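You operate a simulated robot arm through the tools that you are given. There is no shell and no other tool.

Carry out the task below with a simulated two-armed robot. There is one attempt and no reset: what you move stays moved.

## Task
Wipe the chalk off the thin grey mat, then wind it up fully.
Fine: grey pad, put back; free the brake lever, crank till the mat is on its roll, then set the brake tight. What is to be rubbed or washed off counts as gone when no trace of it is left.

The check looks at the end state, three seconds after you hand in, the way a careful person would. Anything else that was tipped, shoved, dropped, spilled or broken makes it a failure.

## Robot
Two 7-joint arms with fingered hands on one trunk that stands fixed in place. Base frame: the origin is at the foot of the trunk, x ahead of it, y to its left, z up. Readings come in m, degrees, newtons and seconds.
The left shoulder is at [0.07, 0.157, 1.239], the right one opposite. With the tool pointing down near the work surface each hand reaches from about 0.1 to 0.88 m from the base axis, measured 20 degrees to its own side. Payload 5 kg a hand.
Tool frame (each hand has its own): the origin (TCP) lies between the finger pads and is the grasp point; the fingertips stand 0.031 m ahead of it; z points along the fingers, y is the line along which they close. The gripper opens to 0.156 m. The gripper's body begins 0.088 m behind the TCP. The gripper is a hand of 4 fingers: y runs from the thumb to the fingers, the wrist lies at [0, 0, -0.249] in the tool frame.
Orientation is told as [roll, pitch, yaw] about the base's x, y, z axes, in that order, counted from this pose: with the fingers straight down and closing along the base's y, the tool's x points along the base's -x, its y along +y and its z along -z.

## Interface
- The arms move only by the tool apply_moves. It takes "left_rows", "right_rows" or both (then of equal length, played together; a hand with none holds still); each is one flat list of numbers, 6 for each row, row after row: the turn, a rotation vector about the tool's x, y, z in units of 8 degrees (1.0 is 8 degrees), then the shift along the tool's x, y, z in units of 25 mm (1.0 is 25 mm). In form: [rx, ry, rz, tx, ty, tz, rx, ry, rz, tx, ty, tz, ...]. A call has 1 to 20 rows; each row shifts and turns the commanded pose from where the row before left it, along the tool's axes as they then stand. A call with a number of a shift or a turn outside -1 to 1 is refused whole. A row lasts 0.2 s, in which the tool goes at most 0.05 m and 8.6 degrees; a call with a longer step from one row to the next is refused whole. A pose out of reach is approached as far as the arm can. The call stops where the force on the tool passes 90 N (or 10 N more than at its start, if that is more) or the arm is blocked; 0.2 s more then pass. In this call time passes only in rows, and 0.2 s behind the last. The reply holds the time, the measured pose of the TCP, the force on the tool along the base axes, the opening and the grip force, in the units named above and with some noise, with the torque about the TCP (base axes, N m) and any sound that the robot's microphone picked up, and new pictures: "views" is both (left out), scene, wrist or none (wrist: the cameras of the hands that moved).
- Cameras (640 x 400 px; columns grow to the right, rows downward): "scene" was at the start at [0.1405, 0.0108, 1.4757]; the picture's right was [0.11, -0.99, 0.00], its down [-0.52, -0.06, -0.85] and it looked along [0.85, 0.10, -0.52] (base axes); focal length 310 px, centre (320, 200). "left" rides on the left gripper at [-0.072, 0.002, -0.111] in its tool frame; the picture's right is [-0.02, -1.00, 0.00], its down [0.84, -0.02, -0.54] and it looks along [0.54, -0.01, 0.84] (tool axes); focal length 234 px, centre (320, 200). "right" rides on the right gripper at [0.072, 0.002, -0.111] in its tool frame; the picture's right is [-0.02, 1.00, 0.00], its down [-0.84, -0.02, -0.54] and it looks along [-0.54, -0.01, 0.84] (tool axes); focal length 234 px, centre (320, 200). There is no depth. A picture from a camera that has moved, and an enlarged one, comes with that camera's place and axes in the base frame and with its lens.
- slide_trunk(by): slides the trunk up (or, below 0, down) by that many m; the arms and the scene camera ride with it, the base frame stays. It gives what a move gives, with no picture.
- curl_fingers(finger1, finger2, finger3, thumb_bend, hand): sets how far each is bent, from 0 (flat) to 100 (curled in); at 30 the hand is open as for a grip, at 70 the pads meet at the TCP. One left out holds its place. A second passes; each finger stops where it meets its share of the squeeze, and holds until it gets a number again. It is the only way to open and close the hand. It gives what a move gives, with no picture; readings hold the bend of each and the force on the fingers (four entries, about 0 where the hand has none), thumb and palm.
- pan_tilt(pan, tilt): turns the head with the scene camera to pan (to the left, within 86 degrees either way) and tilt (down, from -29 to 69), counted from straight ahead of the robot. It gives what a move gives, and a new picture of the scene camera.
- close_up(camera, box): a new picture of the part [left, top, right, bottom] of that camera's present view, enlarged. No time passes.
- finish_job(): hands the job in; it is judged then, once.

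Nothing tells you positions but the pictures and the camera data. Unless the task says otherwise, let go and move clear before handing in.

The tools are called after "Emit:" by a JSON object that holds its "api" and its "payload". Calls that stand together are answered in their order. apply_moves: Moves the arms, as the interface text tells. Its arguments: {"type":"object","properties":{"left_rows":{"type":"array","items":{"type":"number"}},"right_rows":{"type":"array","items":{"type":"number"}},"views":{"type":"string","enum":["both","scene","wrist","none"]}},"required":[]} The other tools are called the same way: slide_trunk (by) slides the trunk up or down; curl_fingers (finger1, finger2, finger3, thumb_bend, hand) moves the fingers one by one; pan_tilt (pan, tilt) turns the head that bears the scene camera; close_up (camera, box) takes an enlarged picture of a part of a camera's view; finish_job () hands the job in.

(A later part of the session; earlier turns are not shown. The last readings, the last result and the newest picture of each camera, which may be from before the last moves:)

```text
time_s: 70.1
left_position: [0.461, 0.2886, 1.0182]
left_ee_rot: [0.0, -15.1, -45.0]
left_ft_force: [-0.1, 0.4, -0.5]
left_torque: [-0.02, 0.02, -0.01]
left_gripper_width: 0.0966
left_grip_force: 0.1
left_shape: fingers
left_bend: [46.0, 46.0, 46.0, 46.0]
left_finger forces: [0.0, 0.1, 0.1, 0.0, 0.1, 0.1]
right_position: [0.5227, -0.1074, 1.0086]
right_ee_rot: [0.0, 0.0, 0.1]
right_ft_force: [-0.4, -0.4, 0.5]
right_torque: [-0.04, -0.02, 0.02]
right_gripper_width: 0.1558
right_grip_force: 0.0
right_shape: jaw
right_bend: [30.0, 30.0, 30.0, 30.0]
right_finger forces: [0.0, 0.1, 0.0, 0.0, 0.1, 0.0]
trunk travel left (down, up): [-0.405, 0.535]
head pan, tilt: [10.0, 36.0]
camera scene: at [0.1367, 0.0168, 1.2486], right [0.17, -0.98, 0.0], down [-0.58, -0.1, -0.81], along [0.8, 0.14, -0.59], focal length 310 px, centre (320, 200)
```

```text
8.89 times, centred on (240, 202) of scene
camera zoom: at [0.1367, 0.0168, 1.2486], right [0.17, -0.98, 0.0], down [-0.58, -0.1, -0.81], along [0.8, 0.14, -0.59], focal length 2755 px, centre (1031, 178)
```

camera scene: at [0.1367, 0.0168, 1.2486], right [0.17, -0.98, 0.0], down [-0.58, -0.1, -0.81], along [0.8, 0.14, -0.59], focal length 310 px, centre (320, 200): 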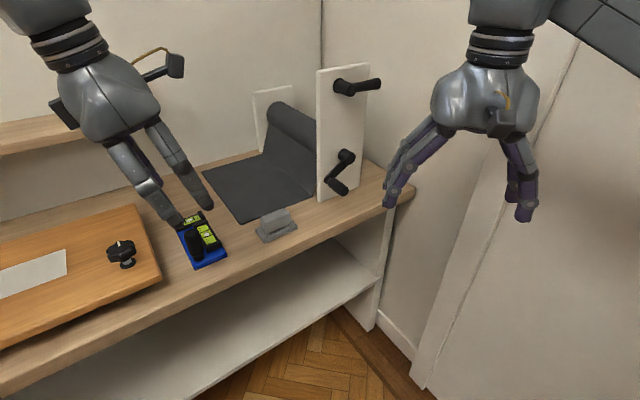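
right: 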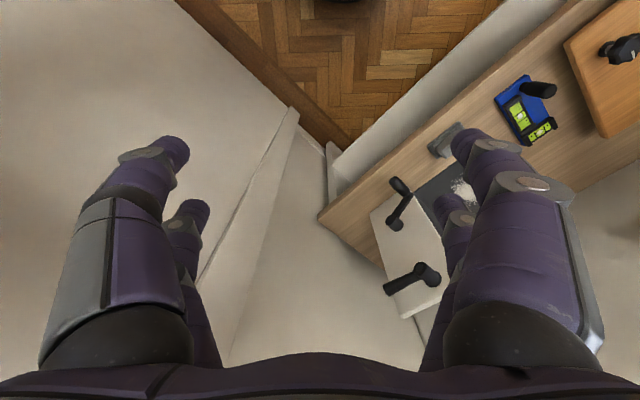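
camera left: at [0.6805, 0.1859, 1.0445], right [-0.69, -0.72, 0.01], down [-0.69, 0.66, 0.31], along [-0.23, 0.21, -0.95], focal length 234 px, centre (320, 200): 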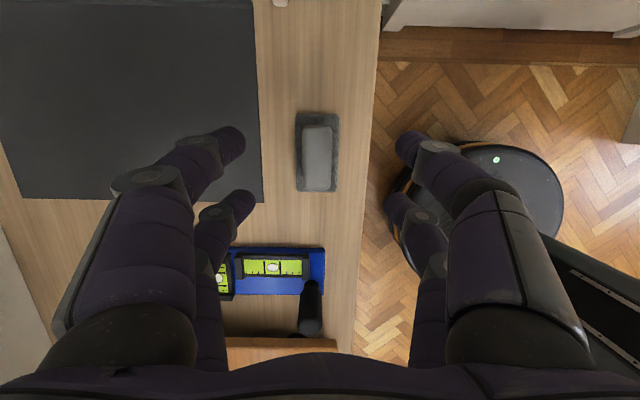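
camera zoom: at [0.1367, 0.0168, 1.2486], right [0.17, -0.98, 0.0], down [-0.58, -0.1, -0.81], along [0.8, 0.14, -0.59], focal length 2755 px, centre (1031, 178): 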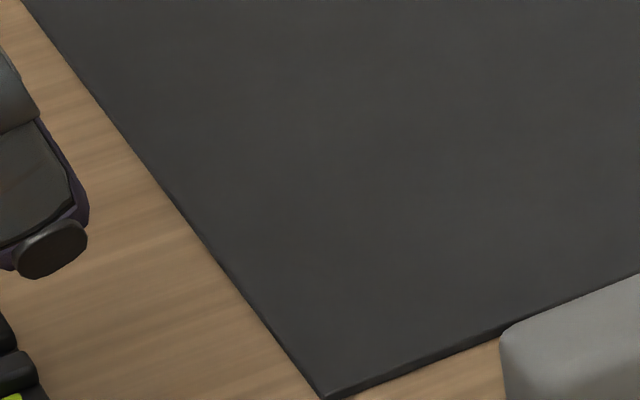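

The mat is spotless. Next the brake: I'll zoom on the plate from this lower viewpoint to refine the brake lever and crank positions.

Emit:
{"api": "close_up", "payload": {"camera": "scene", "box": [300, 55, 400, 120]}}

Emit:
{"api": "close_up", "payload": {"camera": "scene", "box": [300, 135, 400, 210]}}

Emit:
{"api": "close_up", "payload": {"camera": "right", "box": [300, 60, 540, 330]}}

```text
6.15 times, centred on (350, 88) of scene
camera zoom: at [0.1367, 0.0168, 1.2486], right [0.17, -0.98, 0.0], down [-0.58, -0.1, -0.81], along [0.8, 0.14, -0.59], focal length 1908 px, centre (135, 892)
```

zoom: 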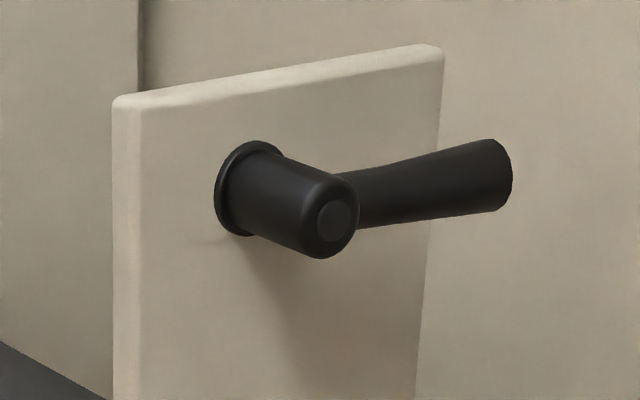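

```text
5.33 times, centred on (350, 172) of scene
camera zoom: at [0.1367, 0.0168, 1.2486], right [0.17, -0.98, 0.0], down [-0.58, -0.1, -0.81], along [0.8, 0.14, -0.59], focal length 1653 px, centre (160, 347)
```

zoom: 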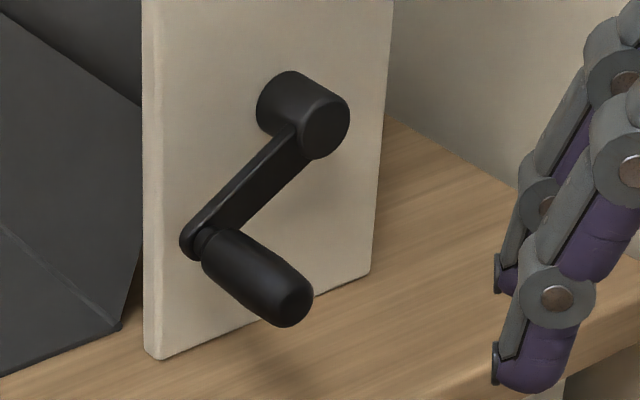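

```text
1.48 times, centred on (420, 195) of right
camera zoom: at [0.4506, -0.105, 1.1196], right [0.02, 1.0, 0.0], down [0.84, -0.02, 0.55], along [0.54, -0.01, -0.84], focal length 347 px, centre (172, 207)
```

zoom: 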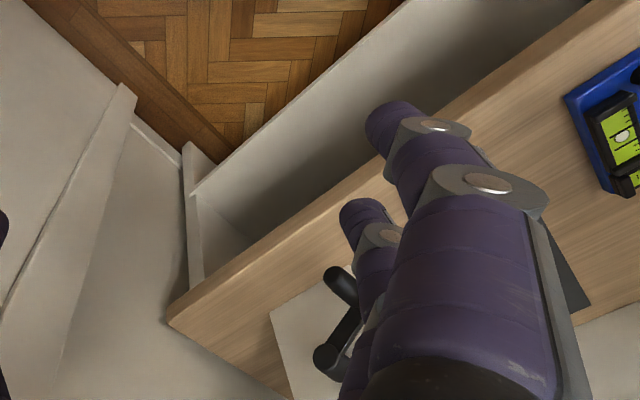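

The brake lever is exactly horizontal, from its hub at e1≈0.511, z≈1.055 to its end at e1≈0.593. The crank hub is at e1≈0.535, z≈0.881 with radius ≈76 mm. I'll bring the right hand forward and pitch it to point horizontally.

Emit:
{"api": "apply_moves", "payload": {"right_rows": [0, 0, 0, -1, 0, 0, 0, 0, 0, -1, 0, 0, 0, 0, 0, -1, 0, 0, 0, 0, 0, -1, 0, 0, 0, 0, 0, -1, 0, 0, 0, -0.9375, 0, 0, 0, 0, 0, -0.9375, 0, 0, 0, 0, 0, -0.9375, 0, 0, 0, 0, 0, -0.9375, 0, 0, 0, 0, 0, -0.9375, 0, 0, 0, 0, 0, -0.9375, 0, 0, 0, 0, 0, -0.9375, 0, 0, 0, 0, 0, -0.9375, 0, 0, 0, 0, 0, -0.9375, 0, 0, 0, 0, 0, -0.9375, 0, 0, 0, 0, 0, -0.9375, 0, 0, 0, 0, 0, -0.9375, 0, 0, 0, 0], "views": "both"}}

```text
time_s: 73.7
left_position: [0.464, 0.286, 1.0186]
left_ee_rot: [-0.1, -15.0, -45.0]
left_ft_force: [1.2, -0.5, -1.2]
left_torque: [0.06, 0.05, 0.02]
left_gripper_width: 0.0966
left_grip_force: 0.1
left_shape: fingers
left_bend: [46.0, 46.0, 46.0, 46.0]
left_finger forces: [0.0, 0.0, 0.1, 0.1, 0.0, 0.0]
right_position: [0.6474, -0.1142, 1.0264]
right_ee_rot: [-1.5, -87.9, 1.8]
right_ft_force: [0.6, -1.4, 10.2]
right_torque: [-0.04, 0.97, 0.09]
right_gripper_width: 0.1558
right_grip_force: 0.1
right_shape: jaw
right_bend: [30.0, 30.0, 30.0, 30.0]
right_finger forces: [0.0, 0.0, 0.0, 0.0, 0.1, 0.0]
right hand out of reach, approached as far as the arm can: row 17
trunk travel left (down, up): [-0.405, 0.535]
head pan, tilt: [10.0, 36.0]
camera scene: at [0.1385, 0.0148, 1.2485], right [0.17, -0.98, 0.0], down [-0.58, -0.1, -0.81], along [0.8, 0.14, -0.59], focal length 310 px, centre (320, 200)
camera right: at [0.5319, -0.1125, 0.9595], right [0.0, 1.0, 0.02], down [-0.51, -0.02, 0.86], along [0.86, -0.01, 0.51], focal length 234 px, centre (320, 200)
```

scene: 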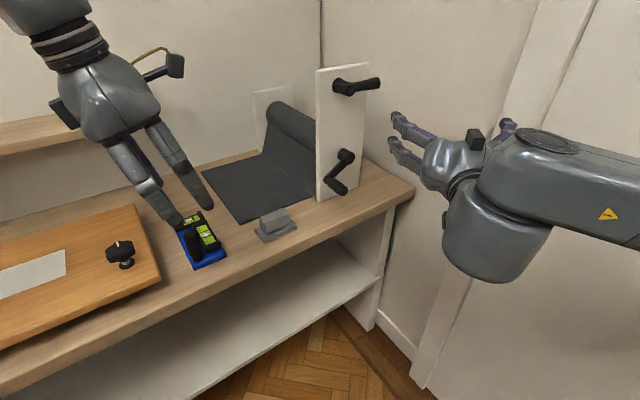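
right: 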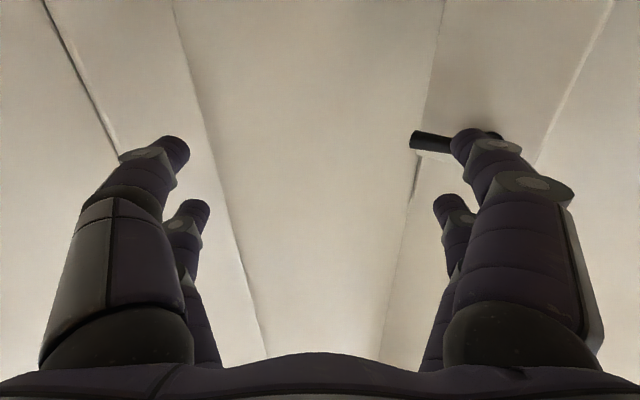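

The hand is nearly horizontal but at the edge of the wrist range. Turning it 45° left toward the plate normal should relax the wrist, so I'll do that next.

Emit:
{"api": "apply_moves", "payload": {"right_rows": [-0.9375, 0, 0, 0, 0, 0, -0.9375, 0, 0, 0, 0, 0, -0.9375, 0, 0, 0, 0, 0, -0.9375, 0, 0, 0, 0, 0, -0.9375, 0, 0, 0, 0, 0, -0.9375, 0, 0, 0, 0, 0], "views": "both"}}

```text
time_s: 75.1
left_position: [0.4627, 0.2857, 1.0175]
left_ee_rot: [0.0, -15.1, -45.0]
left_ft_force: [0.4, -0.4, 0.2]
left_torque: [-0.01, 0.02, -0.04]
left_gripper_width: 0.0967
left_grip_force: 0.2
left_shape: fingers
left_bend: [46.0, 46.0, 46.0, 46.0]
left_finger forces: [0.0, 0.0, 0.0, 0.0, 0.1, 0.1]
right_position: [0.6285, -0.0962, 1.0311]
right_ee_rot: [-8.4, -88.5, 50.3]
right_ft_force: [-1.1, 0.2, -0.1]
right_torque: [-0.04, 0.03, 0.01]
right_gripper_width: 0.1558
right_grip_force: 0.0
right_shape: jaw
right_bend: [30.0, 30.0, 30.0, 30.0]
right_finger forces: [0.1, 0.1, 0.0, 0.1, 0.0, 0.1]
right hand out of reach, approached as far as the arm can: row 6
trunk travel left (down, up): [-0.405, 0.535]
head pan, tilt: [10.0, 36.0]
camera scene: at [0.137, 0.0162, 1.2485], right [0.17, -0.98, 0.0], down [-0.58, -0.1, -0.81], along [0.8, 0.14, -0.59], focal length 310 px, centre (320, 200)
camera right: at [0.5433, -0.1701, 0.9625], right [-0.67, 0.74, 0.02], down [-0.38, -0.36, 0.85], along [0.64, 0.56, 0.52], focal length 234 px, centre (320, 200)
```

scene: 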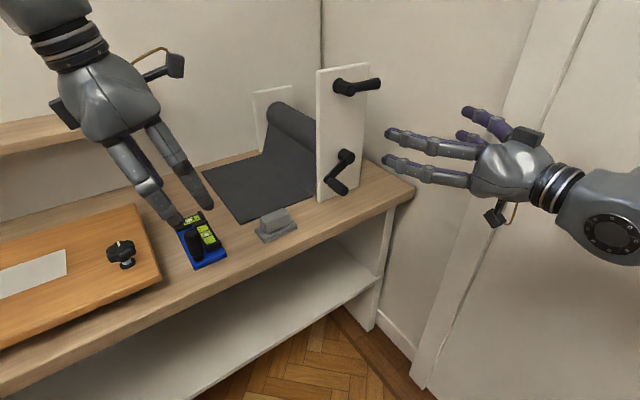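
right: 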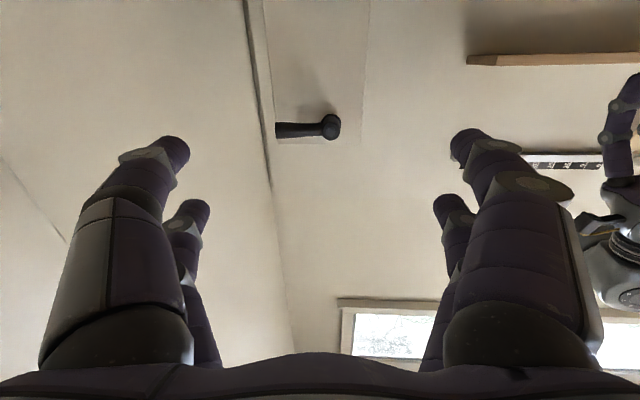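

The right hand now faces the plate, and its wrist camera sees the brake lever. I'll fine-correct the orientation and move forward to a pre-grasp spot in front of the lever.

Emit:
{"api": "apply_moves", "payload": {"right_rows": [0, 0, 0, -0.16, -0.4, 0.95, 0, 0, 0, -0.16, -0.4, 0.95, 0, 0, 0, -0.16, -0.4, 0.95, -0.39, -0.19, 0, 0, 0, 0, 0, 0, 0, -0.16, -0.43, 0.95, 0, 0, 0, -0.16, -0.43, 0.95, 0, 0, 0, -0.16, -0.43, 0.95], "views": "both"}}

```text
time_s: 76.7
left_position: [0.4633, 0.287, 1.0183]
left_ee_rot: [-0.1, -15.2, -45.0]
left_ft_force: [0.8, -0.6, 0.3]
left_torque: [-0.03, 0.0, -0.02]
left_gripper_width: 0.0966
left_grip_force: 0.1
left_shape: fingers
left_bend: [46.0, 46.0, 46.0, 46.0]
left_finger forces: [0.0, 0.0, 0.0, 0.0, 0.1, 0.1]
right_position: [0.7765, -0.0418, 1.0537]
right_ee_rot: [-58.2, -89.8, 103.3]
right_ft_force: [-0.4, 0.3, -0.6]
right_torque: [0.0, -0.01, 0.01]
right_gripper_width: 0.1559
right_grip_force: 0.1
right_shape: jaw
right_bend: [30.0, 30.0, 30.0, 30.0]
right_finger forces: [0.1, 0.0, 0.0, 0.1, 0.0, 0.0]
trunk travel left (down, up): [-0.405, 0.535]
head pan, tilt: [10.0, 36.0]
camera scene: at [0.1381, 0.0166, 1.2483], right [0.17, -0.98, 0.0], down [-0.58, -0.1, -0.81], along [0.8, 0.14, -0.59], focal length 310 px, centre (320, 200)
camera right: at [0.6959, -0.1194, 0.9818], right [-0.71, 0.71, 0.02], down [-0.37, -0.4, 0.84], along [0.6, 0.59, 0.54], focal length 234 px, centre (320, 200)
```

scene: 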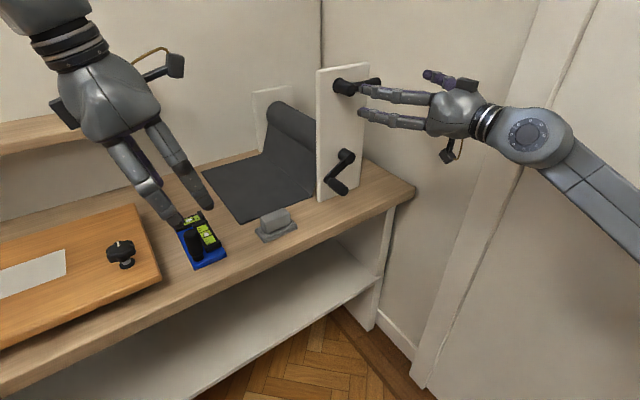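
right: 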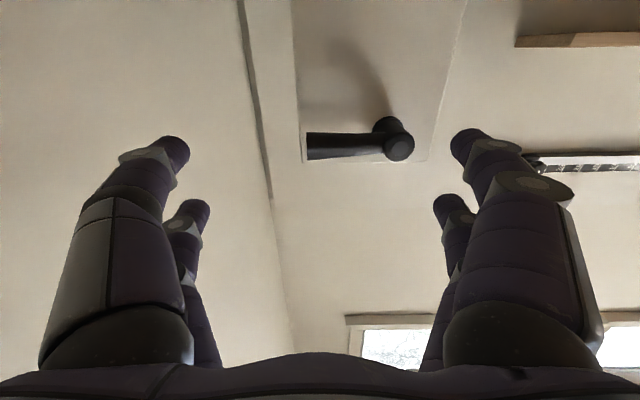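

The wrist camera confirms the lever axis (hub e1≈0.508, z≈1.053, end e1≈0.59). I'll close the right fingers into a compact pusher and come in under the bar to test which way it turns.

Emit:
{"api": "curl_fingers", "payload": {"hand": "right", "finger1": 68, "finger2": 68, "finger3": 68, "thumb_bend": 68}}

Emit:
{"api": "apply_moves", "payload": {"right_rows": [0, 0, 0, 0.75, 0.2, 0, 0, 0, 0, 0.75, 0.1, 0, 0, 0, 0, 0.75, 0, 0], "views": "both"}}

Emit:
{"api": "close_up", "payload": {"camera": "scene", "box": [300, 50, 460, 150]}}

```text
time_s: 77.7
left_position: [0.4634, 0.2865, 1.0188]
left_ee_rot: [0.0, -15.1, -45.0]
left_ft_force: [0.0, -1.0, -0.3]
left_torque: [-0.02, 0.0, -0.01]
left_gripper_width: 0.0965
left_grip_force: 0.0
left_shape: fingers
left_bend: [46.0, 46.0, 46.0, 46.0]
left_finger forces: [0.0, 0.0, 0.0, 0.1, 0.1, 0.1]
right_position: [0.7749, -0.0423, 1.0548]
right_ee_rot: [-73.4, -89.8, 118.5]
right_ft_force: [0.8, 0.3, 0.0]
right_torque: [0.0, 0.01, -0.01]
right_gripper_width: 0.0122
right_grip_force: 0.0
right_shape: fingers
right_bend: [68.0, 68.0, 68.0, 68.0]
right_finger forces: [0.0, 0.0, 0.0, 0.0, 0.0, 0.0]
trunk travel left (down, up): [-0.405, 0.535]
head pan, tilt: [10.0, 36.0]
```

```text
time_s: 78.5
left_position: [0.4628, 0.2874, 1.0173]
left_ee_rot: [0.1, -15.0, -45.0]
left_ft_force: [0.3, -0.6, 0.3]
left_torque: [0.03, 0.04, -0.02]
left_gripper_width: 0.0966
left_grip_force: 0.0
left_shape: fingers
left_bend: [46.0, 46.0, 46.0, 46.0]
left_finger forces: [0.1, 0.0, 0.1, 0.0, 0.0, 0.1]
right_position: [0.7707, -0.0372, 0.9992]
right_ee_rot: [-68.7, -89.8, 114.0]
right_ft_force: [-0.4, 0.3, -0.1]
right_torque: [0.0, 0.0, -0.02]
right_gripper_width: 0.0121
right_grip_force: 0.1
right_shape: fingers
right_bend: [68.0, 68.0, 68.0, 68.0]
right_finger forces: [0.1, 0.0, 0.0, 0.1, 0.1, 0.1]
trunk travel left (down, up): [-0.405, 0.535]
head pan, tilt: [10.0, 36.0]
camera scene: at [0.1376, 0.0157, 1.2485], right [0.17, -0.98, 0.0], down [-0.58, -0.1, -0.81], along [0.8, 0.14, -0.59], focal length 310 px, centre (320, 200)
camera right: at [0.6901, -0.1152, 0.925], right [-0.71, 0.71, 0.02], down [-0.37, -0.4, 0.84], along [0.6, 0.59, 0.54], focal length 234 px, centre (320, 200)
```

scene: 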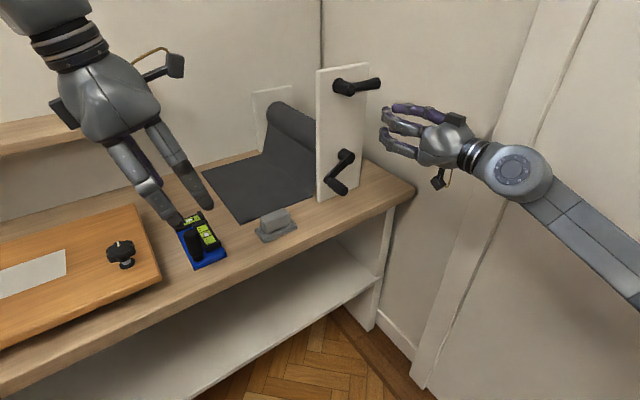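
right: 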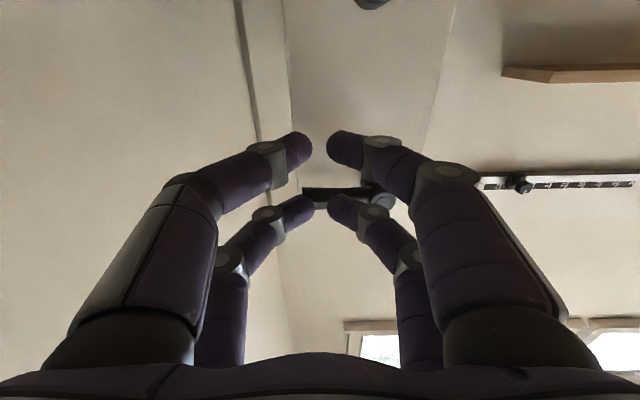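

```text
4.00 times, centred on (380, 100) of scene
camera zoom: at [0.1376, 0.0157, 1.2485], right [0.17, -0.98, 0.0], down [-0.58, -0.1, -0.81], along [0.8, 0.14, -0.59], focal length 1240 px, centre (80, 600)
```

zoom: 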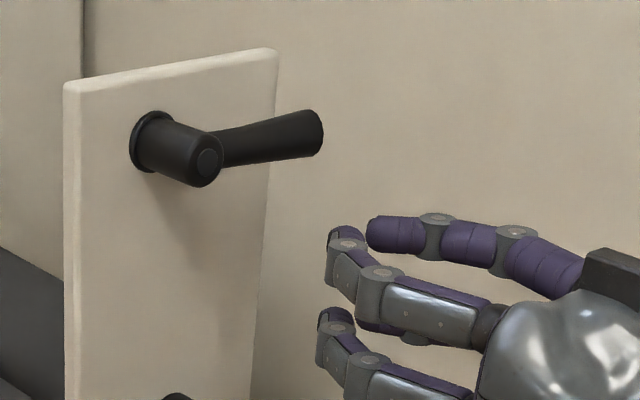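

Advance under the bar, then lift in small steps watching the force.

Emit:
{"api": "apply_moves", "payload": {"right_rows": [0, 0, 0, 0, 0, 0.78, 0, 0, 0, 0, 0, 0.78, 0, 0, 0, 0, 0, 0.78, 0, 0, 0, 0, 0, 0.78], "views": "none"}}

Emit:
{"api": "apply_moves", "payload": {"right_rows": [0, 0, 0, -0.2, 0, 0, 0, 0, 0, -0.2, 0, 0], "views": "both"}}

Emit:
{"api": "close_up", "payload": {"camera": "scene", "box": [300, 50, 460, 150]}}

```text
time_s: 79.5
left_position: [0.463, 0.2876, 1.018]
left_ee_rot: [-0.1, -15.2, -45.0]
left_ft_force: [-0.2, -0.5, 0.0]
left_torque: [-0.03, -0.01, -0.01]
left_gripper_width: 0.0964
left_grip_force: 0.0
left_shape: fingers
left_bend: [46.0, 46.0, 46.0, 46.0]
left_finger forces: [0.0, 0.0, 0.1, 0.1, 0.1, 0.0]
right_position: [0.8262, 0.0192, 0.9981]
right_ee_rot: [-68.3, -89.8, 113.5]
right_ft_force: [0.0, 0.2, -0.7]
right_torque: [-0.01, 0.02, 0.01]
right_gripper_width: 0.012
right_grip_force: 0.0
right_shape: fingers
right_bend: [68.0, 68.0, 68.0, 68.0]
right_finger forces: [0.1, 0.0, 0.0, 0.0, 0.0, 0.0]
trunk travel left (down, up): [-0.405, 0.535]
head pan, tilt: [10.0, 36.0]
```

```text
time_s: 80.1
left_position: [0.4631, 0.2878, 1.0187]
left_ee_rot: [-0.1, -15.1, -45.0]
left_ft_force: [0.1, 0.8, 0.5]
left_torque: [-0.02, 0.02, 0.01]
left_gripper_width: 0.0967
left_grip_force: 0.0
left_shape: fingers
left_bend: [46.0, 46.0, 46.0, 46.0]
left_finger forces: [0.0, 0.0, 0.0, 0.0, 0.0, 0.0]
right_position: [0.8251, 0.018, 1.007]
right_ee_rot: [-69.6, -89.7, 114.7]
right_ft_force: [0.3, 0.3, 0.3]
right_torque: [-0.01, -0.03, 0.01]
right_gripper_width: 0.012
right_grip_force: 0.0
right_shape: fingers
right_bend: [68.0, 68.0, 68.0, 68.0]
right_finger forces: [0.1, 0.0, 0.1, 0.1, 0.0, 0.1]
trunk travel left (down, up): [-0.405, 0.535]
head pan, tilt: [10.0, 36.0]
camera scene: at [0.137, 0.0157, 1.2485], right [0.17, -0.98, 0.0], down [-0.58, -0.1, -0.81], along [0.8, 0.14, -0.59], focal length 310 px, centre (320, 200)
camera right: at [0.7452, -0.0596, 0.9355], right [-0.71, 0.71, 0.02], down [-0.37, -0.4, 0.84], along [0.6, 0.59, 0.54], focal length 234 px, centre (320, 200)
```

scene: 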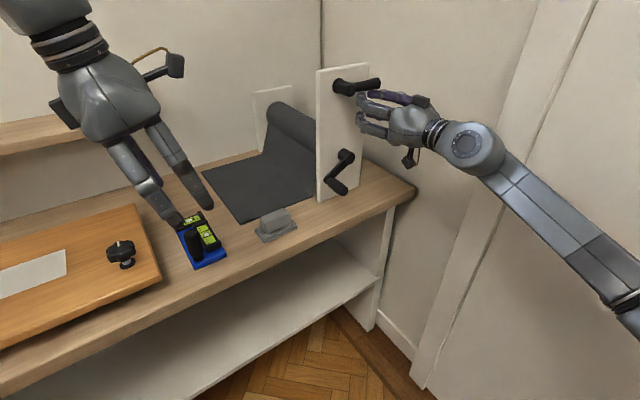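
right: 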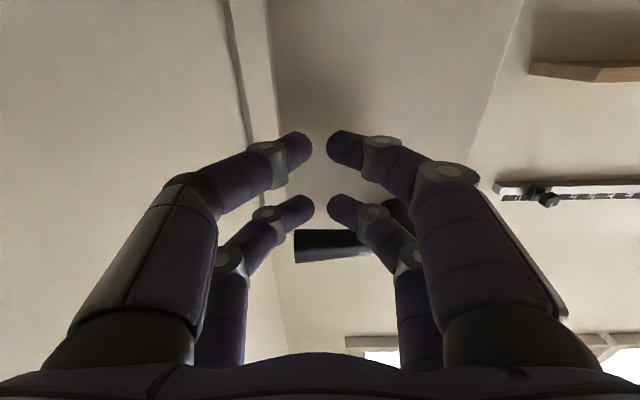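

```text
4.00 times, centred on (380, 100) of scene
camera zoom: at [0.137, 0.0157, 1.2485], right [0.17, -0.98, 0.0], down [-0.58, -0.1, -0.81], along [0.8, 0.14, -0.59], focal length 1240 px, centre (80, 600)
```

zoom: 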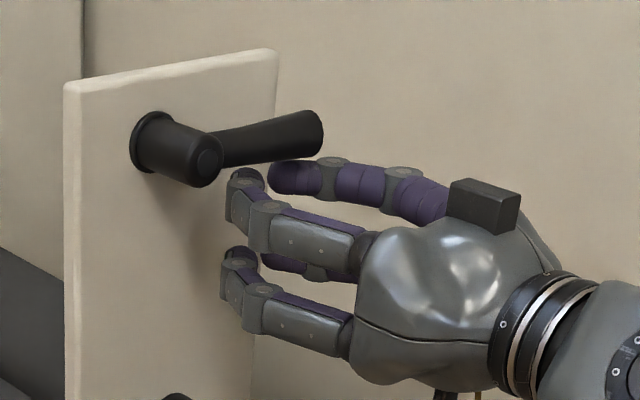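

Just beneath the bar, no contact yet. Lifting in 4 mm steps.

Emit:
{"api": "apply_moves", "payload": {"right_rows": [0, 0, 0, -0.16, 0, 0, 0, 0, 0, -0.16, 0, 0], "views": "none"}}

Emit:
{"api": "apply_moves", "payload": {"right_rows": [0, 0, 0, -0.16, 0, 0], "views": "none"}}

Emit:
{"api": "close_up", "payload": {"camera": "scene", "box": [300, 50, 460, 150]}}

```text
time_s: 80.7
left_position: [0.4636, 0.2866, 1.0185]
left_ee_rot: [0.0, -15.0, -44.9]
left_ft_force: [-0.9, 0.0, -0.3]
left_torque: [0.03, -0.02, -0.01]
left_gripper_width: 0.0965
left_grip_force: 0.1
left_shape: fingers
left_bend: [46.0, 46.0, 46.0, 46.0]
left_finger forces: [0.1, 0.1, 0.0, 0.0, 0.0, 0.0]
right_position: [0.8259, 0.0179, 1.0131]
right_ee_rot: [-39.5, -89.9, 84.6]
right_ft_force: [-0.9, -1.0, -2.7]
right_torque: [-0.09, -0.01, 0.03]
right_gripper_width: 0.012
right_grip_force: 1.9
right_shape: fingers
right_bend: [68.0, 68.0, 68.0, 68.0]
right_finger forces: [0.0, 3.7, 0.0, 0.0, 0.0, 0.0]
trunk travel left (down, up): [-0.405, 0.535]
head pan, tilt: [10.0, 36.0]
```

```text
time_s: 81.1
left_position: [0.4643, 0.2874, 1.0177]
left_ee_rot: [0.0, -15.0, -45.1]
left_ft_force: [0.3, -0.1, 0.0]
left_torque: [-0.01, -0.01, 0.0]
left_gripper_width: 0.0965
left_grip_force: 0.1
left_shape: fingers
left_bend: [46.0, 46.0, 46.0, 46.0]
left_finger forces: [0.0, 0.1, 0.1, 0.0, 0.0, 0.0]
right_position: [0.8266, 0.0175, 1.015]
right_ee_rot: [-25.0, -89.7, 70.2]
right_ft_force: [-2.9, -0.8, -10.8]
right_torque: [-0.21, -0.17, 0.1]
right_gripper_width: 0.0122
right_grip_force: 5.3
right_shape: fingers
right_bend: [68.0, 68.0, 68.0, 68.0]
right_finger forces: [0.1, 10.6, 0.1, 0.0, 0.1, 0.0]
trunk travel left (down, up): [-0.405, 0.535]
head pan, tilt: [10.0, 36.0]
```

```text
4.00 times, centred on (380, 100) of scene
camera zoom: at [0.1383, 0.0156, 1.2481], right [0.17, -0.98, 0.0], down [-0.58, -0.1, -0.81], along [0.8, 0.14, -0.59], focal length 1240 px, centre (80, 600)
```

zoom: 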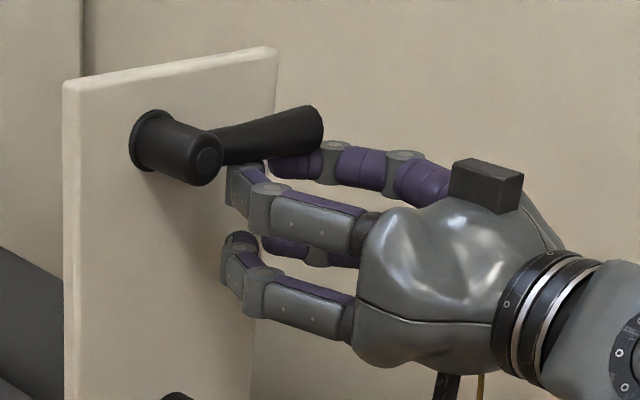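

Contact at about 11 N and the lever seems to have risen a hair. I'll keep lifting.

Emit:
{"api": "apply_moves", "payload": {"right_rows": [0, 0, 0, -0.16, 0, 0, 0, 0, 0, -0.16, 0, 0], "views": "none"}}

Emit:
{"api": "close_up", "payload": {"camera": "scene", "box": [300, 50, 460, 150]}}

```text
time_s: 81.7
left_position: [0.4641, 0.2869, 1.0182]
left_ee_rot: [-0.1, -15.0, -45.1]
left_ft_force: [0.1, 0.6, -0.5]
left_torque: [0.02, -0.02, -0.01]
left_gripper_width: 0.0967
left_grip_force: 0.1
left_shape: fingers
left_bend: [46.0, 46.0, 46.0, 46.0]
left_finger forces: [0.0, 0.0, 0.0, 0.1, 0.1, 0.1]
right_position: [0.8262, 0.0177, 1.0269]
right_ee_rot: [-77.3, -89.8, 122.2]
right_ft_force: [-0.3, -3.5, -7.4]
right_torque: [-0.16, -0.18, 0.08]
right_gripper_width: 0.0117
right_grip_force: 4.2
right_shape: fingers
right_bend: [68.0, 69.0, 68.0, 68.0]
right_finger forces: [0.0, 8.2, 0.0, 0.0, 0.0, 0.1]
trunk travel left (down, up): [-0.405, 0.535]
head pan, tilt: [10.0, 36.0]
```

```text
4.00 times, centred on (380, 100) of scene
camera zoom: at [0.1379, 0.0155, 1.2484], right [0.17, -0.98, 0.0], down [-0.58, -0.1, -0.81], along [0.8, 0.14, -0.59], focal length 1240 px, centre (80, 600)
```

zoom: 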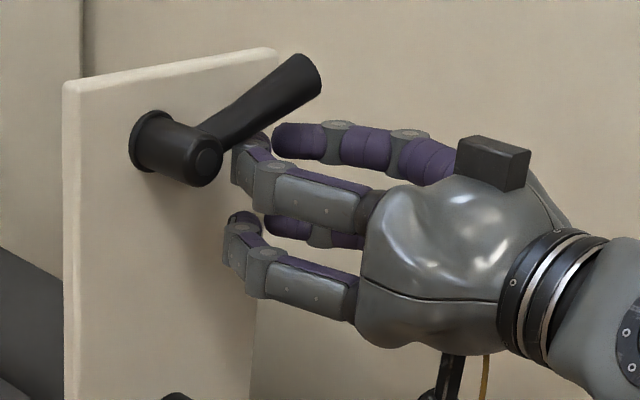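

The lever turns upward with about 8 N. I'll keep following the arc up and then to the left.

Emit:
{"api": "apply_moves", "payload": {"right_rows": [0, 0, 0, -0.4, 0, 0, 0, 0, 0, -0.4, 0.1, 0, 0, 0, 0, -0.4, 0.2, 0], "views": "none"}}

Emit:
{"api": "close_up", "payload": {"camera": "scene", "box": [300, 30, 460, 150]}}

```text
time_s: 82.5
left_position: [0.4617, 0.2859, 1.0189]
left_ee_rot: [0.0, -15.1, -45.0]
left_ft_force: [-0.7, -0.2, 0.3]
left_torque: [-0.02, 0.0, 0.02]
left_gripper_width: 0.0964
left_grip_force: 0.1
left_shape: fingers
left_bend: [46.0, 46.0, 46.0, 46.0]
left_finger forces: [0.1, 0.1, 0.0, 0.1, 0.1, 0.0]
right_position: [0.8201, 0.0226, 1.0595]
right_ee_rot: [-119.6, -89.7, 164.6]
right_ft_force: [0.7, -1.4, 0.1]
right_torque: [0.08, 0.0, -0.01]
right_gripper_width: 0.0119
right_grip_force: 1.2
right_shape: fingers
right_bend: [68.0, 69.0, 68.0, 68.0]
right_finger forces: [0.0, 2.4, 0.0, 0.1, 0.0, 0.0]
trunk travel left (down, up): [-0.405, 0.535]
head pan, tilt: [10.0, 36.0]
```

```text
3.33 times, centred on (380, 90) of scene
camera zoom: at [0.1371, 0.0157, 1.2486], right [0.17, -0.98, 0.0], down [-0.58, -0.1, -0.81], along [0.8, 0.14, -0.59], focal length 1033 px, centre (120, 567)
```

zoom: 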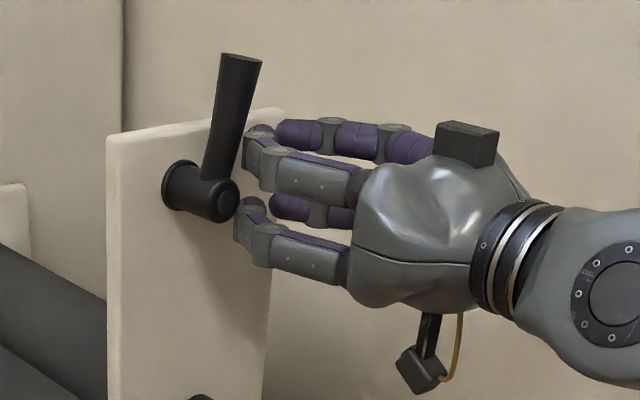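

The lever is nearly upright and turning freely now. I'll raise the hand clear of the hub and push left until a stop is felt.

Emit:
{"api": "apply_moves", "payload": {"right_rows": [0, 0, 0, -0.7, 0, 0, 0, 0, 0, -0.7, 0, 0, 0, 0, 0, -0.4, 0, 0, 0, 0, 0, 0, 0.4, 0, 0, 0, 0, 0, 0.4, 0], "views": "none"}}

Emit:
{"api": "close_up", "payload": {"camera": "scene", "box": [300, 10, 460, 130]}}

```text
time_s: 83.7
left_position: [0.4648, 0.2839, 1.0186]
left_ee_rot: [0.0, -14.9, -45.1]
left_ft_force: [0.2, -0.3, -0.2]
left_torque: [0.02, -0.01, 0.0]
left_gripper_width: 0.0964
left_grip_force: 0.0
left_shape: fingers
left_bend: [46.0, 46.0, 46.0, 46.0]
left_finger forces: [0.0, 0.1, 0.0, 0.0, 0.0, 0.1]
right_position: [0.807, 0.0326, 1.1016]
right_ee_rot: [-100.9, -89.9, 145.8]
right_ft_force: [4.9, -11.8, 0.7]
right_torque: [-0.03, 0.03, 0.0]
right_gripper_width: 0.0034
right_grip_force: 6.2
right_shape: fingers
right_bend: [71.0, 70.0, 68.0, 68.0]
right_finger forces: [7.2, 5.4, 0.1, 0.0, 0.0, 0.0]
trunk travel left (down, up): [-0.405, 0.535]
head pan, tilt: [10.0, 36.0]
```

```text
3.33 times, centred on (380, 70) of scene
camera zoom: at [0.1383, 0.0135, 1.2484], right [0.17, -0.98, 0.0], down [-0.58, -0.1, -0.81], along [0.8, 0.14, -0.59], focal length 1033 px, centre (120, 633)
```

zoom: 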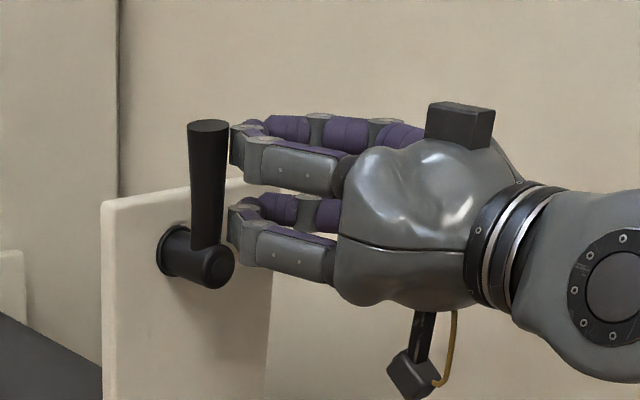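

The lever is upright and resisting at about 13 N. I'll push 4 mm more to check for the stop.

Emit:
{"api": "apply_moves", "payload": {"right_rows": [0, 0, 0, 0, 0.16, 0], "views": "none"}}

Emit:
{"api": "close_up", "payload": {"camera": "scene", "box": [300, 10, 460, 130]}}

```text
time_s: 84.1
left_position: [0.4639, 0.2854, 1.0178]
left_ee_rot: [0.1, -14.9, -45.1]
left_ft_force: [-0.7, 1.1, 0.0]
left_torque: [0.03, -0.03, 0.0]
left_gripper_width: 0.0963
left_grip_force: 0.2
left_shape: fingers
left_bend: [46.0, 46.0, 46.0, 46.0]
left_finger forces: [0.0, 0.0, 0.1, 0.1, 0.0, 0.0]
right_position: [0.8062, 0.0342, 1.1012]
right_ee_rot: [-155.6, -89.8, -159.5]
right_ft_force: [9.3, -20.6, 2.1]
right_torque: [-0.02, 0.03, 0.04]
right_gripper_width: 0.0016
right_grip_force: 10.4
right_shape: fingers
right_bend: [71.0, 71.0, 68.0, 68.0]
right_finger forces: [12.1, 8.9, 0.1, 0.1, 0.1, 0.0]
trunk travel left (down, up): [-0.405, 0.535]
head pan, tilt: [10.0, 36.0]
```

```text
3.33 times, centred on (380, 70) of scene
camera zoom: at [0.1385, 0.0122, 1.2484], right [0.17, -0.98, 0.0], down [-0.58, -0.1, -0.81], along [0.8, 0.14, -0.59], focal length 1033 px, centre (120, 633)
```

zoom: 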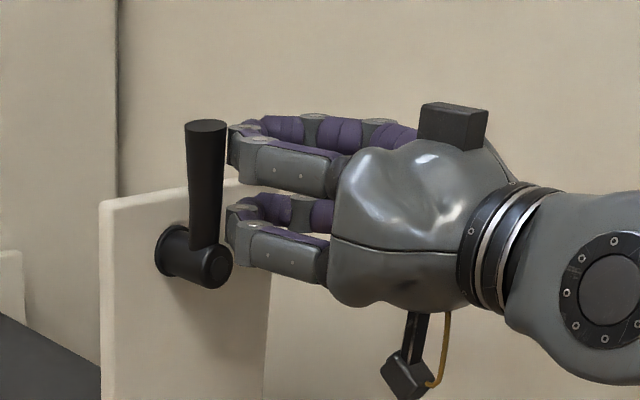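

A hard stop: the lever stands upright and the brake should be free. I'll back off to the right and out, and check that the lever stays.

Emit:
{"api": "apply_moves", "payload": {"right_rows": [0, 0, 0, 0, -0.5, 0, 0, 0, 0, 0, -0.5, 0, 0, 0, 0, 0, -0.3, -0.9, 0, 0, 0, 0, 0, -0.9, 0, 0, 0, 0, 0, -0.9, 0, 0, 0, 0, 0, -0.9], "views": "both"}}

Emit:
{"api": "close_up", "payload": {"camera": "scene", "box": [280, 30, 440, 210]}}

```text
time_s: 85.5
left_position: [0.4616, 0.286, 1.0197]
left_ee_rot: [-0.1, -15.1, -45.0]
left_ft_force: [0.1, -0.5, 0.7]
left_torque: [0.04, 0.01, -0.03]
left_gripper_width: 0.0965
left_grip_force: 0.1
left_shape: fingers
left_bend: [46.0, 46.0, 46.0, 46.0]
left_finger forces: [0.0, 0.0, 0.0, 0.1, 0.1, 0.0]
right_position: [0.7619, -0.0455, 1.1012]
right_ee_rot: [-88.8, -89.7, 134.1]
right_ft_force: [-0.3, -0.1, -0.1]
right_torque: [-0.05, 0.01, 0.02]
right_gripper_width: 0.0112
right_grip_force: 0.0
right_shape: fingers
right_bend: [68.0, 68.0, 68.0, 68.0]
right_finger forces: [0.0, 0.0, 0.0, 0.0, 0.1, 0.1]
trunk travel left (down, up): [-0.405, 0.535]
head pan, tilt: [10.0, 36.0]
camera scene: at [0.1368, 0.0152, 1.2485], right [0.17, -0.98, 0.0], down [-0.58, -0.1, -0.81], along [0.8, 0.14, -0.59], focal length 310 px, centre (320, 200)
camera right: at [0.6821, -0.1236, 1.0288], right [-0.71, 0.71, 0.02], down [-0.37, -0.4, 0.84], along [0.6, 0.59, 0.54], focal length 234 px, centre (320, 200)
```

scene: 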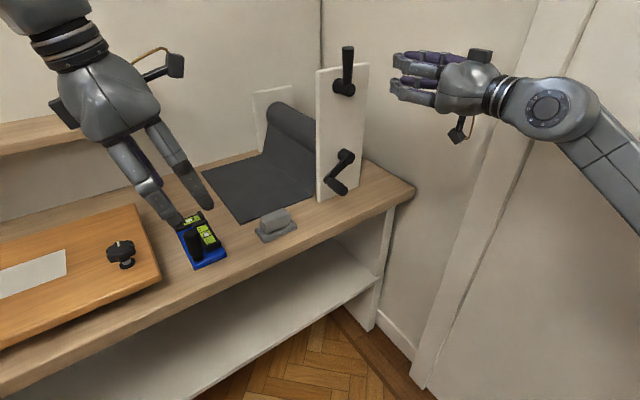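
right: 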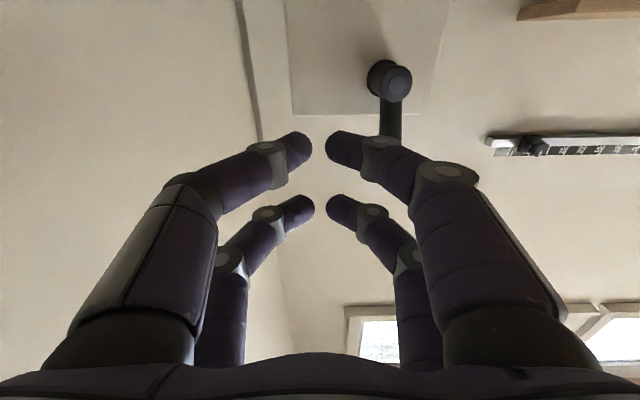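

```text
2.22 times, centred on (360, 120) of scene
camera zoom: at [0.1368, 0.0152, 1.2485], right [0.17, -0.98, 0.0], down [-0.58, -0.1, -0.81], along [0.8, 0.14, -0.59], focal length 689 px, centre (231, 378)
```

zoom: 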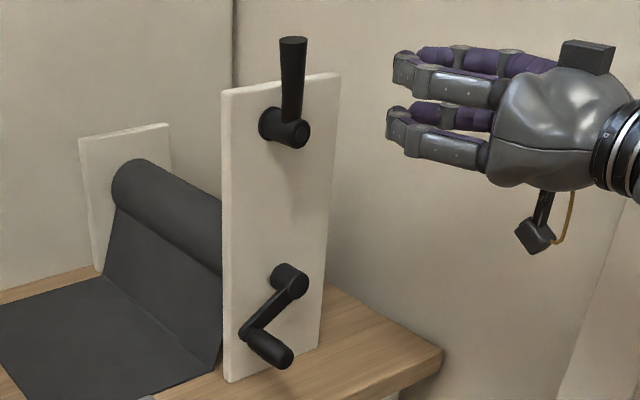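

The lever stays up. Now I'll open the right hand a bit and bring it in front of the crank grip (e1≈0.467, z≈0.847).

Emit:
{"api": "curl_fingers", "payload": {"hand": "right", "finger1": 52, "finger2": 52, "finger3": 52, "thumb_bend": 52}}

Emit:
{"api": "apply_moves", "payload": {"right_rows": [0, 0, 0, 0, 0, -0.7, 0, 0, 0, 0.925, 0.378, -0.4, 0, 0, 0, 0.925, 0.378, 0, 0, 0, 0, 0.925, 0.378, 0, 0, 0, 0, 0.925, 0.378, 0, 0, 0, 0, 0.925, 0.378, 0, 0, 0, 0, 0.925, 0.378, 0, 0, 0, 0, 0.925, 0.378, 0, 0, 0, 0, 0.925, 0.378, 0, 0, 0, 0, 0.925, 0.378, 0, 0, 0, 0, 0.925, 0.378, 0, 0, 0, 0, 0.925, 0.378, 0], "views": "both"}}

Emit:
{"api": "close_up", "payload": {"camera": "scene", "box": [280, 100, 440, 220]}}

```text
time_s: 86.5
left_position: [0.4623, 0.287, 1.019]
left_ee_rot: [0.0, -15.1, -45.0]
left_ft_force: [0.3, 0.1, -0.5]
left_torque: [0.0, -0.02, -0.02]
left_gripper_width: 0.0967
left_grip_force: 0.0
left_shape: fingers
left_bend: [46.0, 46.0, 46.0, 46.0]
left_finger forces: [0.0, 0.0, 0.1, 0.1, 0.1, 0.0]
right_position: [0.7622, -0.0456, 1.1]
right_ee_rot: [-72.5, -89.8, 117.5]
right_ft_force: [0.7, 0.2, 0.1]
right_torque: [0.02, -0.01, 0.01]
right_gripper_width: 0.0725
right_grip_force: 0.0
right_shape: fingers
right_bend: [52.0, 52.0, 52.0, 52.0]
right_finger forces: [0.0, 0.0, 0.0, 0.1, 0.0, 0.0]
trunk travel left (down, up): [-0.405, 0.535]
head pan, tilt: [10.0, 36.0]
```

```text
time_s: 89.1
left_position: [0.4627, 0.2871, 1.0186]
left_ee_rot: [0.0, -15.1, -45.0]
left_ft_force: [0.1, -0.3, -0.4]
left_torque: [0.04, -0.02, 0.02]
left_gripper_width: 0.0965
left_grip_force: 0.2
left_shape: fingers
left_bend: [46.0, 46.0, 46.0, 46.0]
left_finger forces: [0.0, 0.0, 0.0, 0.0, 0.0, 0.1]
right_position: [0.6706, 0.0075, 0.8466]
right_ee_rot: [-73.3, -89.7, 118.3]
right_ft_force: [0.3, -0.4, 0.6]
right_torque: [-0.04, 0.0, 0.02]
right_gripper_width: 0.0724
right_grip_force: 0.0
right_shape: fingers
right_bend: [52.0, 52.0, 52.0, 52.0]
right_finger forces: [0.0, 0.1, 0.0, 0.1, 0.0, 0.0]
trunk travel left (down, up): [-0.405, 0.535]
head pan, tilt: [10.0, 36.0]
camera scene: at [0.1373, 0.0157, 1.2485], right [0.17, -0.98, 0.0], down [-0.58, -0.1, -0.81], along [0.8, 0.14, -0.59], focal length 310 px, centre (320, 200)
camera right: at [0.5907, -0.0706, 0.7741], right [-0.71, 0.71, 0.02], down [-0.37, -0.4, 0.84], along [0.6, 0.59, 0.54], focal length 234 px, centre (320, 200)
```

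scene: 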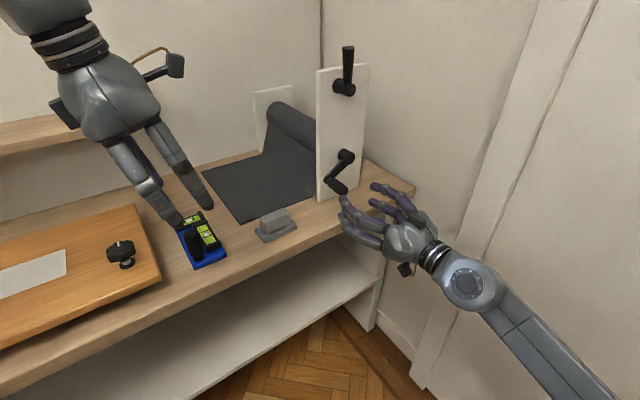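
right: 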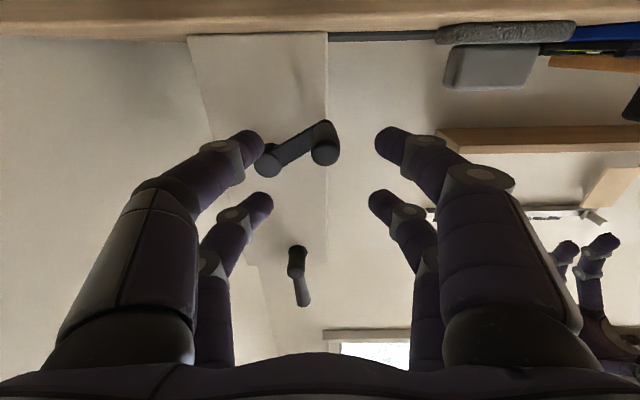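

```text
3.33 times, centred on (360, 160) of scene
camera zoom: at [0.1373, 0.0157, 1.2485], right [0.17, -0.98, 0.0], down [-0.58, -0.1, -0.81], along [0.8, 0.14, -0.59], focal length 1033 px, centre (187, 333)
```

zoom: 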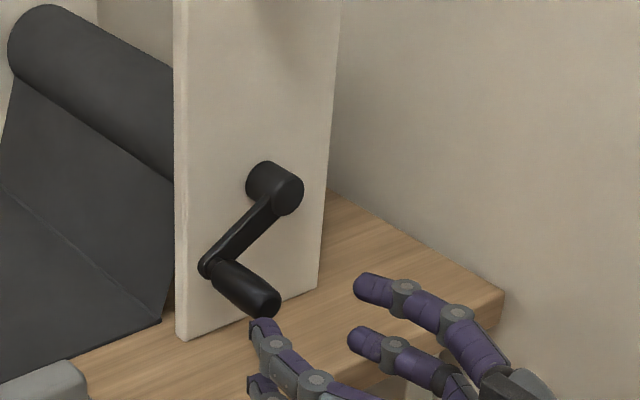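

The grip is right between the open fingers. I'll advance along e2 over it and close lightly.

Emit:
{"api": "apply_moves", "payload": {"right_rows": [0, 0, 0, 0.04, 0.16, 0.9, 0, 0, 0, 0, 0, 0.9, 0, 0, 0, 0, 0, 0.95, 0, 0, 0, 0, 0, 0.95], "views": "wrist"}}

Emit:
{"api": "close_up", "payload": {"camera": "scene", "box": [290, 120, 410, 220]}}

```text
time_s: 90.1
left_position: [0.4634, 0.287, 1.0192]
left_ee_rot: [-0.1, -15.1, -45.0]
left_ft_force: [-0.4, 0.7, -0.4]
left_torque: [-0.02, 0.02, -0.03]
left_gripper_width: 0.0965
left_grip_force: 0.0
left_shape: fingers
left_bend: [46.0, 46.0, 46.0, 46.0]
left_finger forces: [0.0, 0.0, 0.1, 0.0, 0.0, 0.0]
right_position: [0.7337, 0.0742, 0.8451]
right_ee_rot: [-62.2, -89.7, 107.2]
right_ft_force: [0.2, -0.8, -0.4]
right_torque: [-0.02, 0.03, 0.03]
right_gripper_width: 0.0724
right_grip_force: 0.0
right_shape: fingers
right_bend: [52.0, 52.0, 52.0, 52.0]
right_finger forces: [0.0, 0.1, 0.0, 0.1, 0.0, 0.0]
trunk travel left (down, up): [-0.405, 0.535]
head pan, tilt: [10.0, 36.0]
camera right: at [0.653, -0.0026, 0.7728], right [-0.71, 0.71, 0.02], down [-0.37, -0.4, 0.84], along [0.6, 0.59, 0.54], focal length 234 px, centre (320, 200)
```

right: 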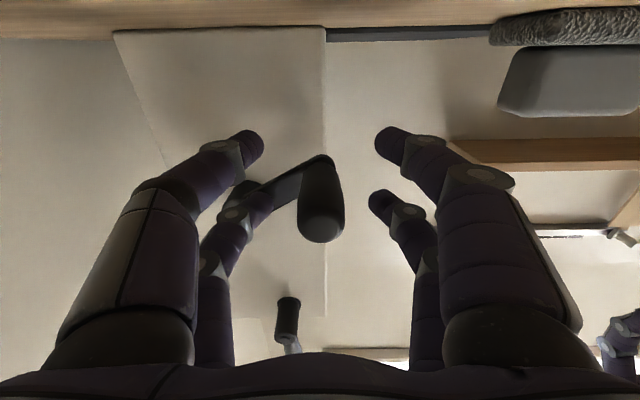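

```text
4.00 times, centred on (350, 170) of scene
camera zoom: at [0.1375, 0.0163, 1.2484], right [0.17, -0.98, 0.0], down [-0.58, -0.1, -0.81], along [0.8, 0.14, -0.59], focal length 1240 px, centre (200, 320)
```

zoom: 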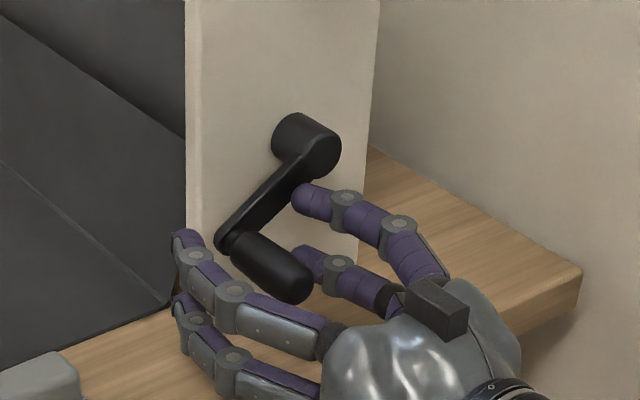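

The grip sits between the fingers. Closing gently.

Emit:
{"api": "curl_fingers", "payload": {"hand": "right", "finger1": 65, "finger2": 65, "finger3": 65, "thumb_bend": 65}}

Emit:
{"api": "close_up", "payload": {"camera": "right", "box": [200, 100, 440, 280]}}

Emit:
{"api": "close_up", "payload": {"camera": "scene", "box": [290, 120, 410, 220]}}

```text
time_s: 91.1
left_position: [0.4628, 0.2874, 1.019]
left_ee_rot: [0.1, -15.1, -45.0]
left_ft_force: [0.6, 0.8, 0.1]
left_torque: [0.0, 0.03, 0.03]
left_gripper_width: 0.0965
left_grip_force: 0.2
left_shape: fingers
left_bend: [46.0, 46.0, 46.0, 46.0]
left_finger forces: [0.0, 0.0, 0.0, 0.0, 0.1, 0.0]
right_position: [0.7321, 0.0747, 0.8459]
right_ee_rot: [-72.8, -89.9, 117.8]
right_ft_force: [-0.3, 0.4, -0.2]
right_torque: [0.03, 0.0, 0.0]
right_gripper_width: 0.023
right_grip_force: 0.0
right_shape: fingers
right_bend: [65.0, 65.0, 65.0, 65.0]
right_finger forces: [0.1, 0.1, 0.1, 0.0, 0.0, 0.0]
trunk travel left (down, up): [-0.405, 0.535]
head pan, tilt: [10.0, 36.0]
```

```text
2.22 times, centred on (320, 190) of right
camera zoom: at [0.6527, -0.0029, 0.7731], right [-0.71, 0.71, 0.02], down [-0.37, -0.4, 0.84], along [0.6, 0.59, 0.54], focal length 520 px, centre (320, 222)
```

zoom: 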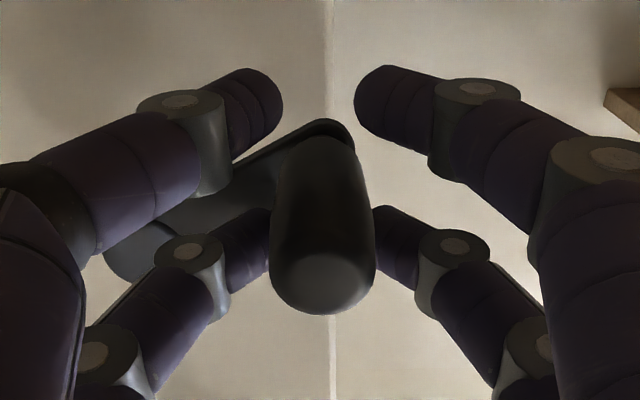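

```text
4.00 times, centred on (350, 170) of scene
camera zoom: at [0.1372, 0.0157, 1.2485], right [0.17, -0.98, 0.0], down [-0.58, -0.1, -0.81], along [0.8, 0.14, -0.59], focal length 1240 px, centre (200, 320)
```

zoom: 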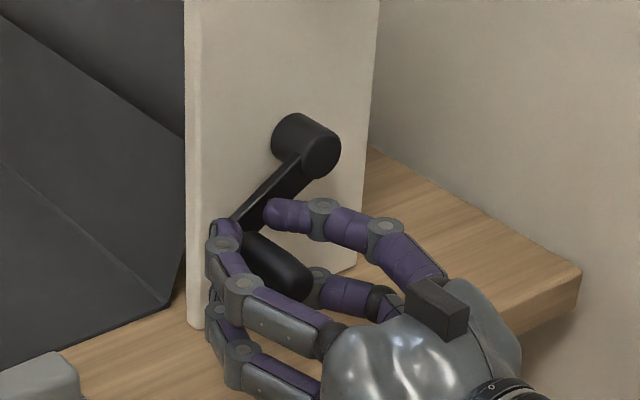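

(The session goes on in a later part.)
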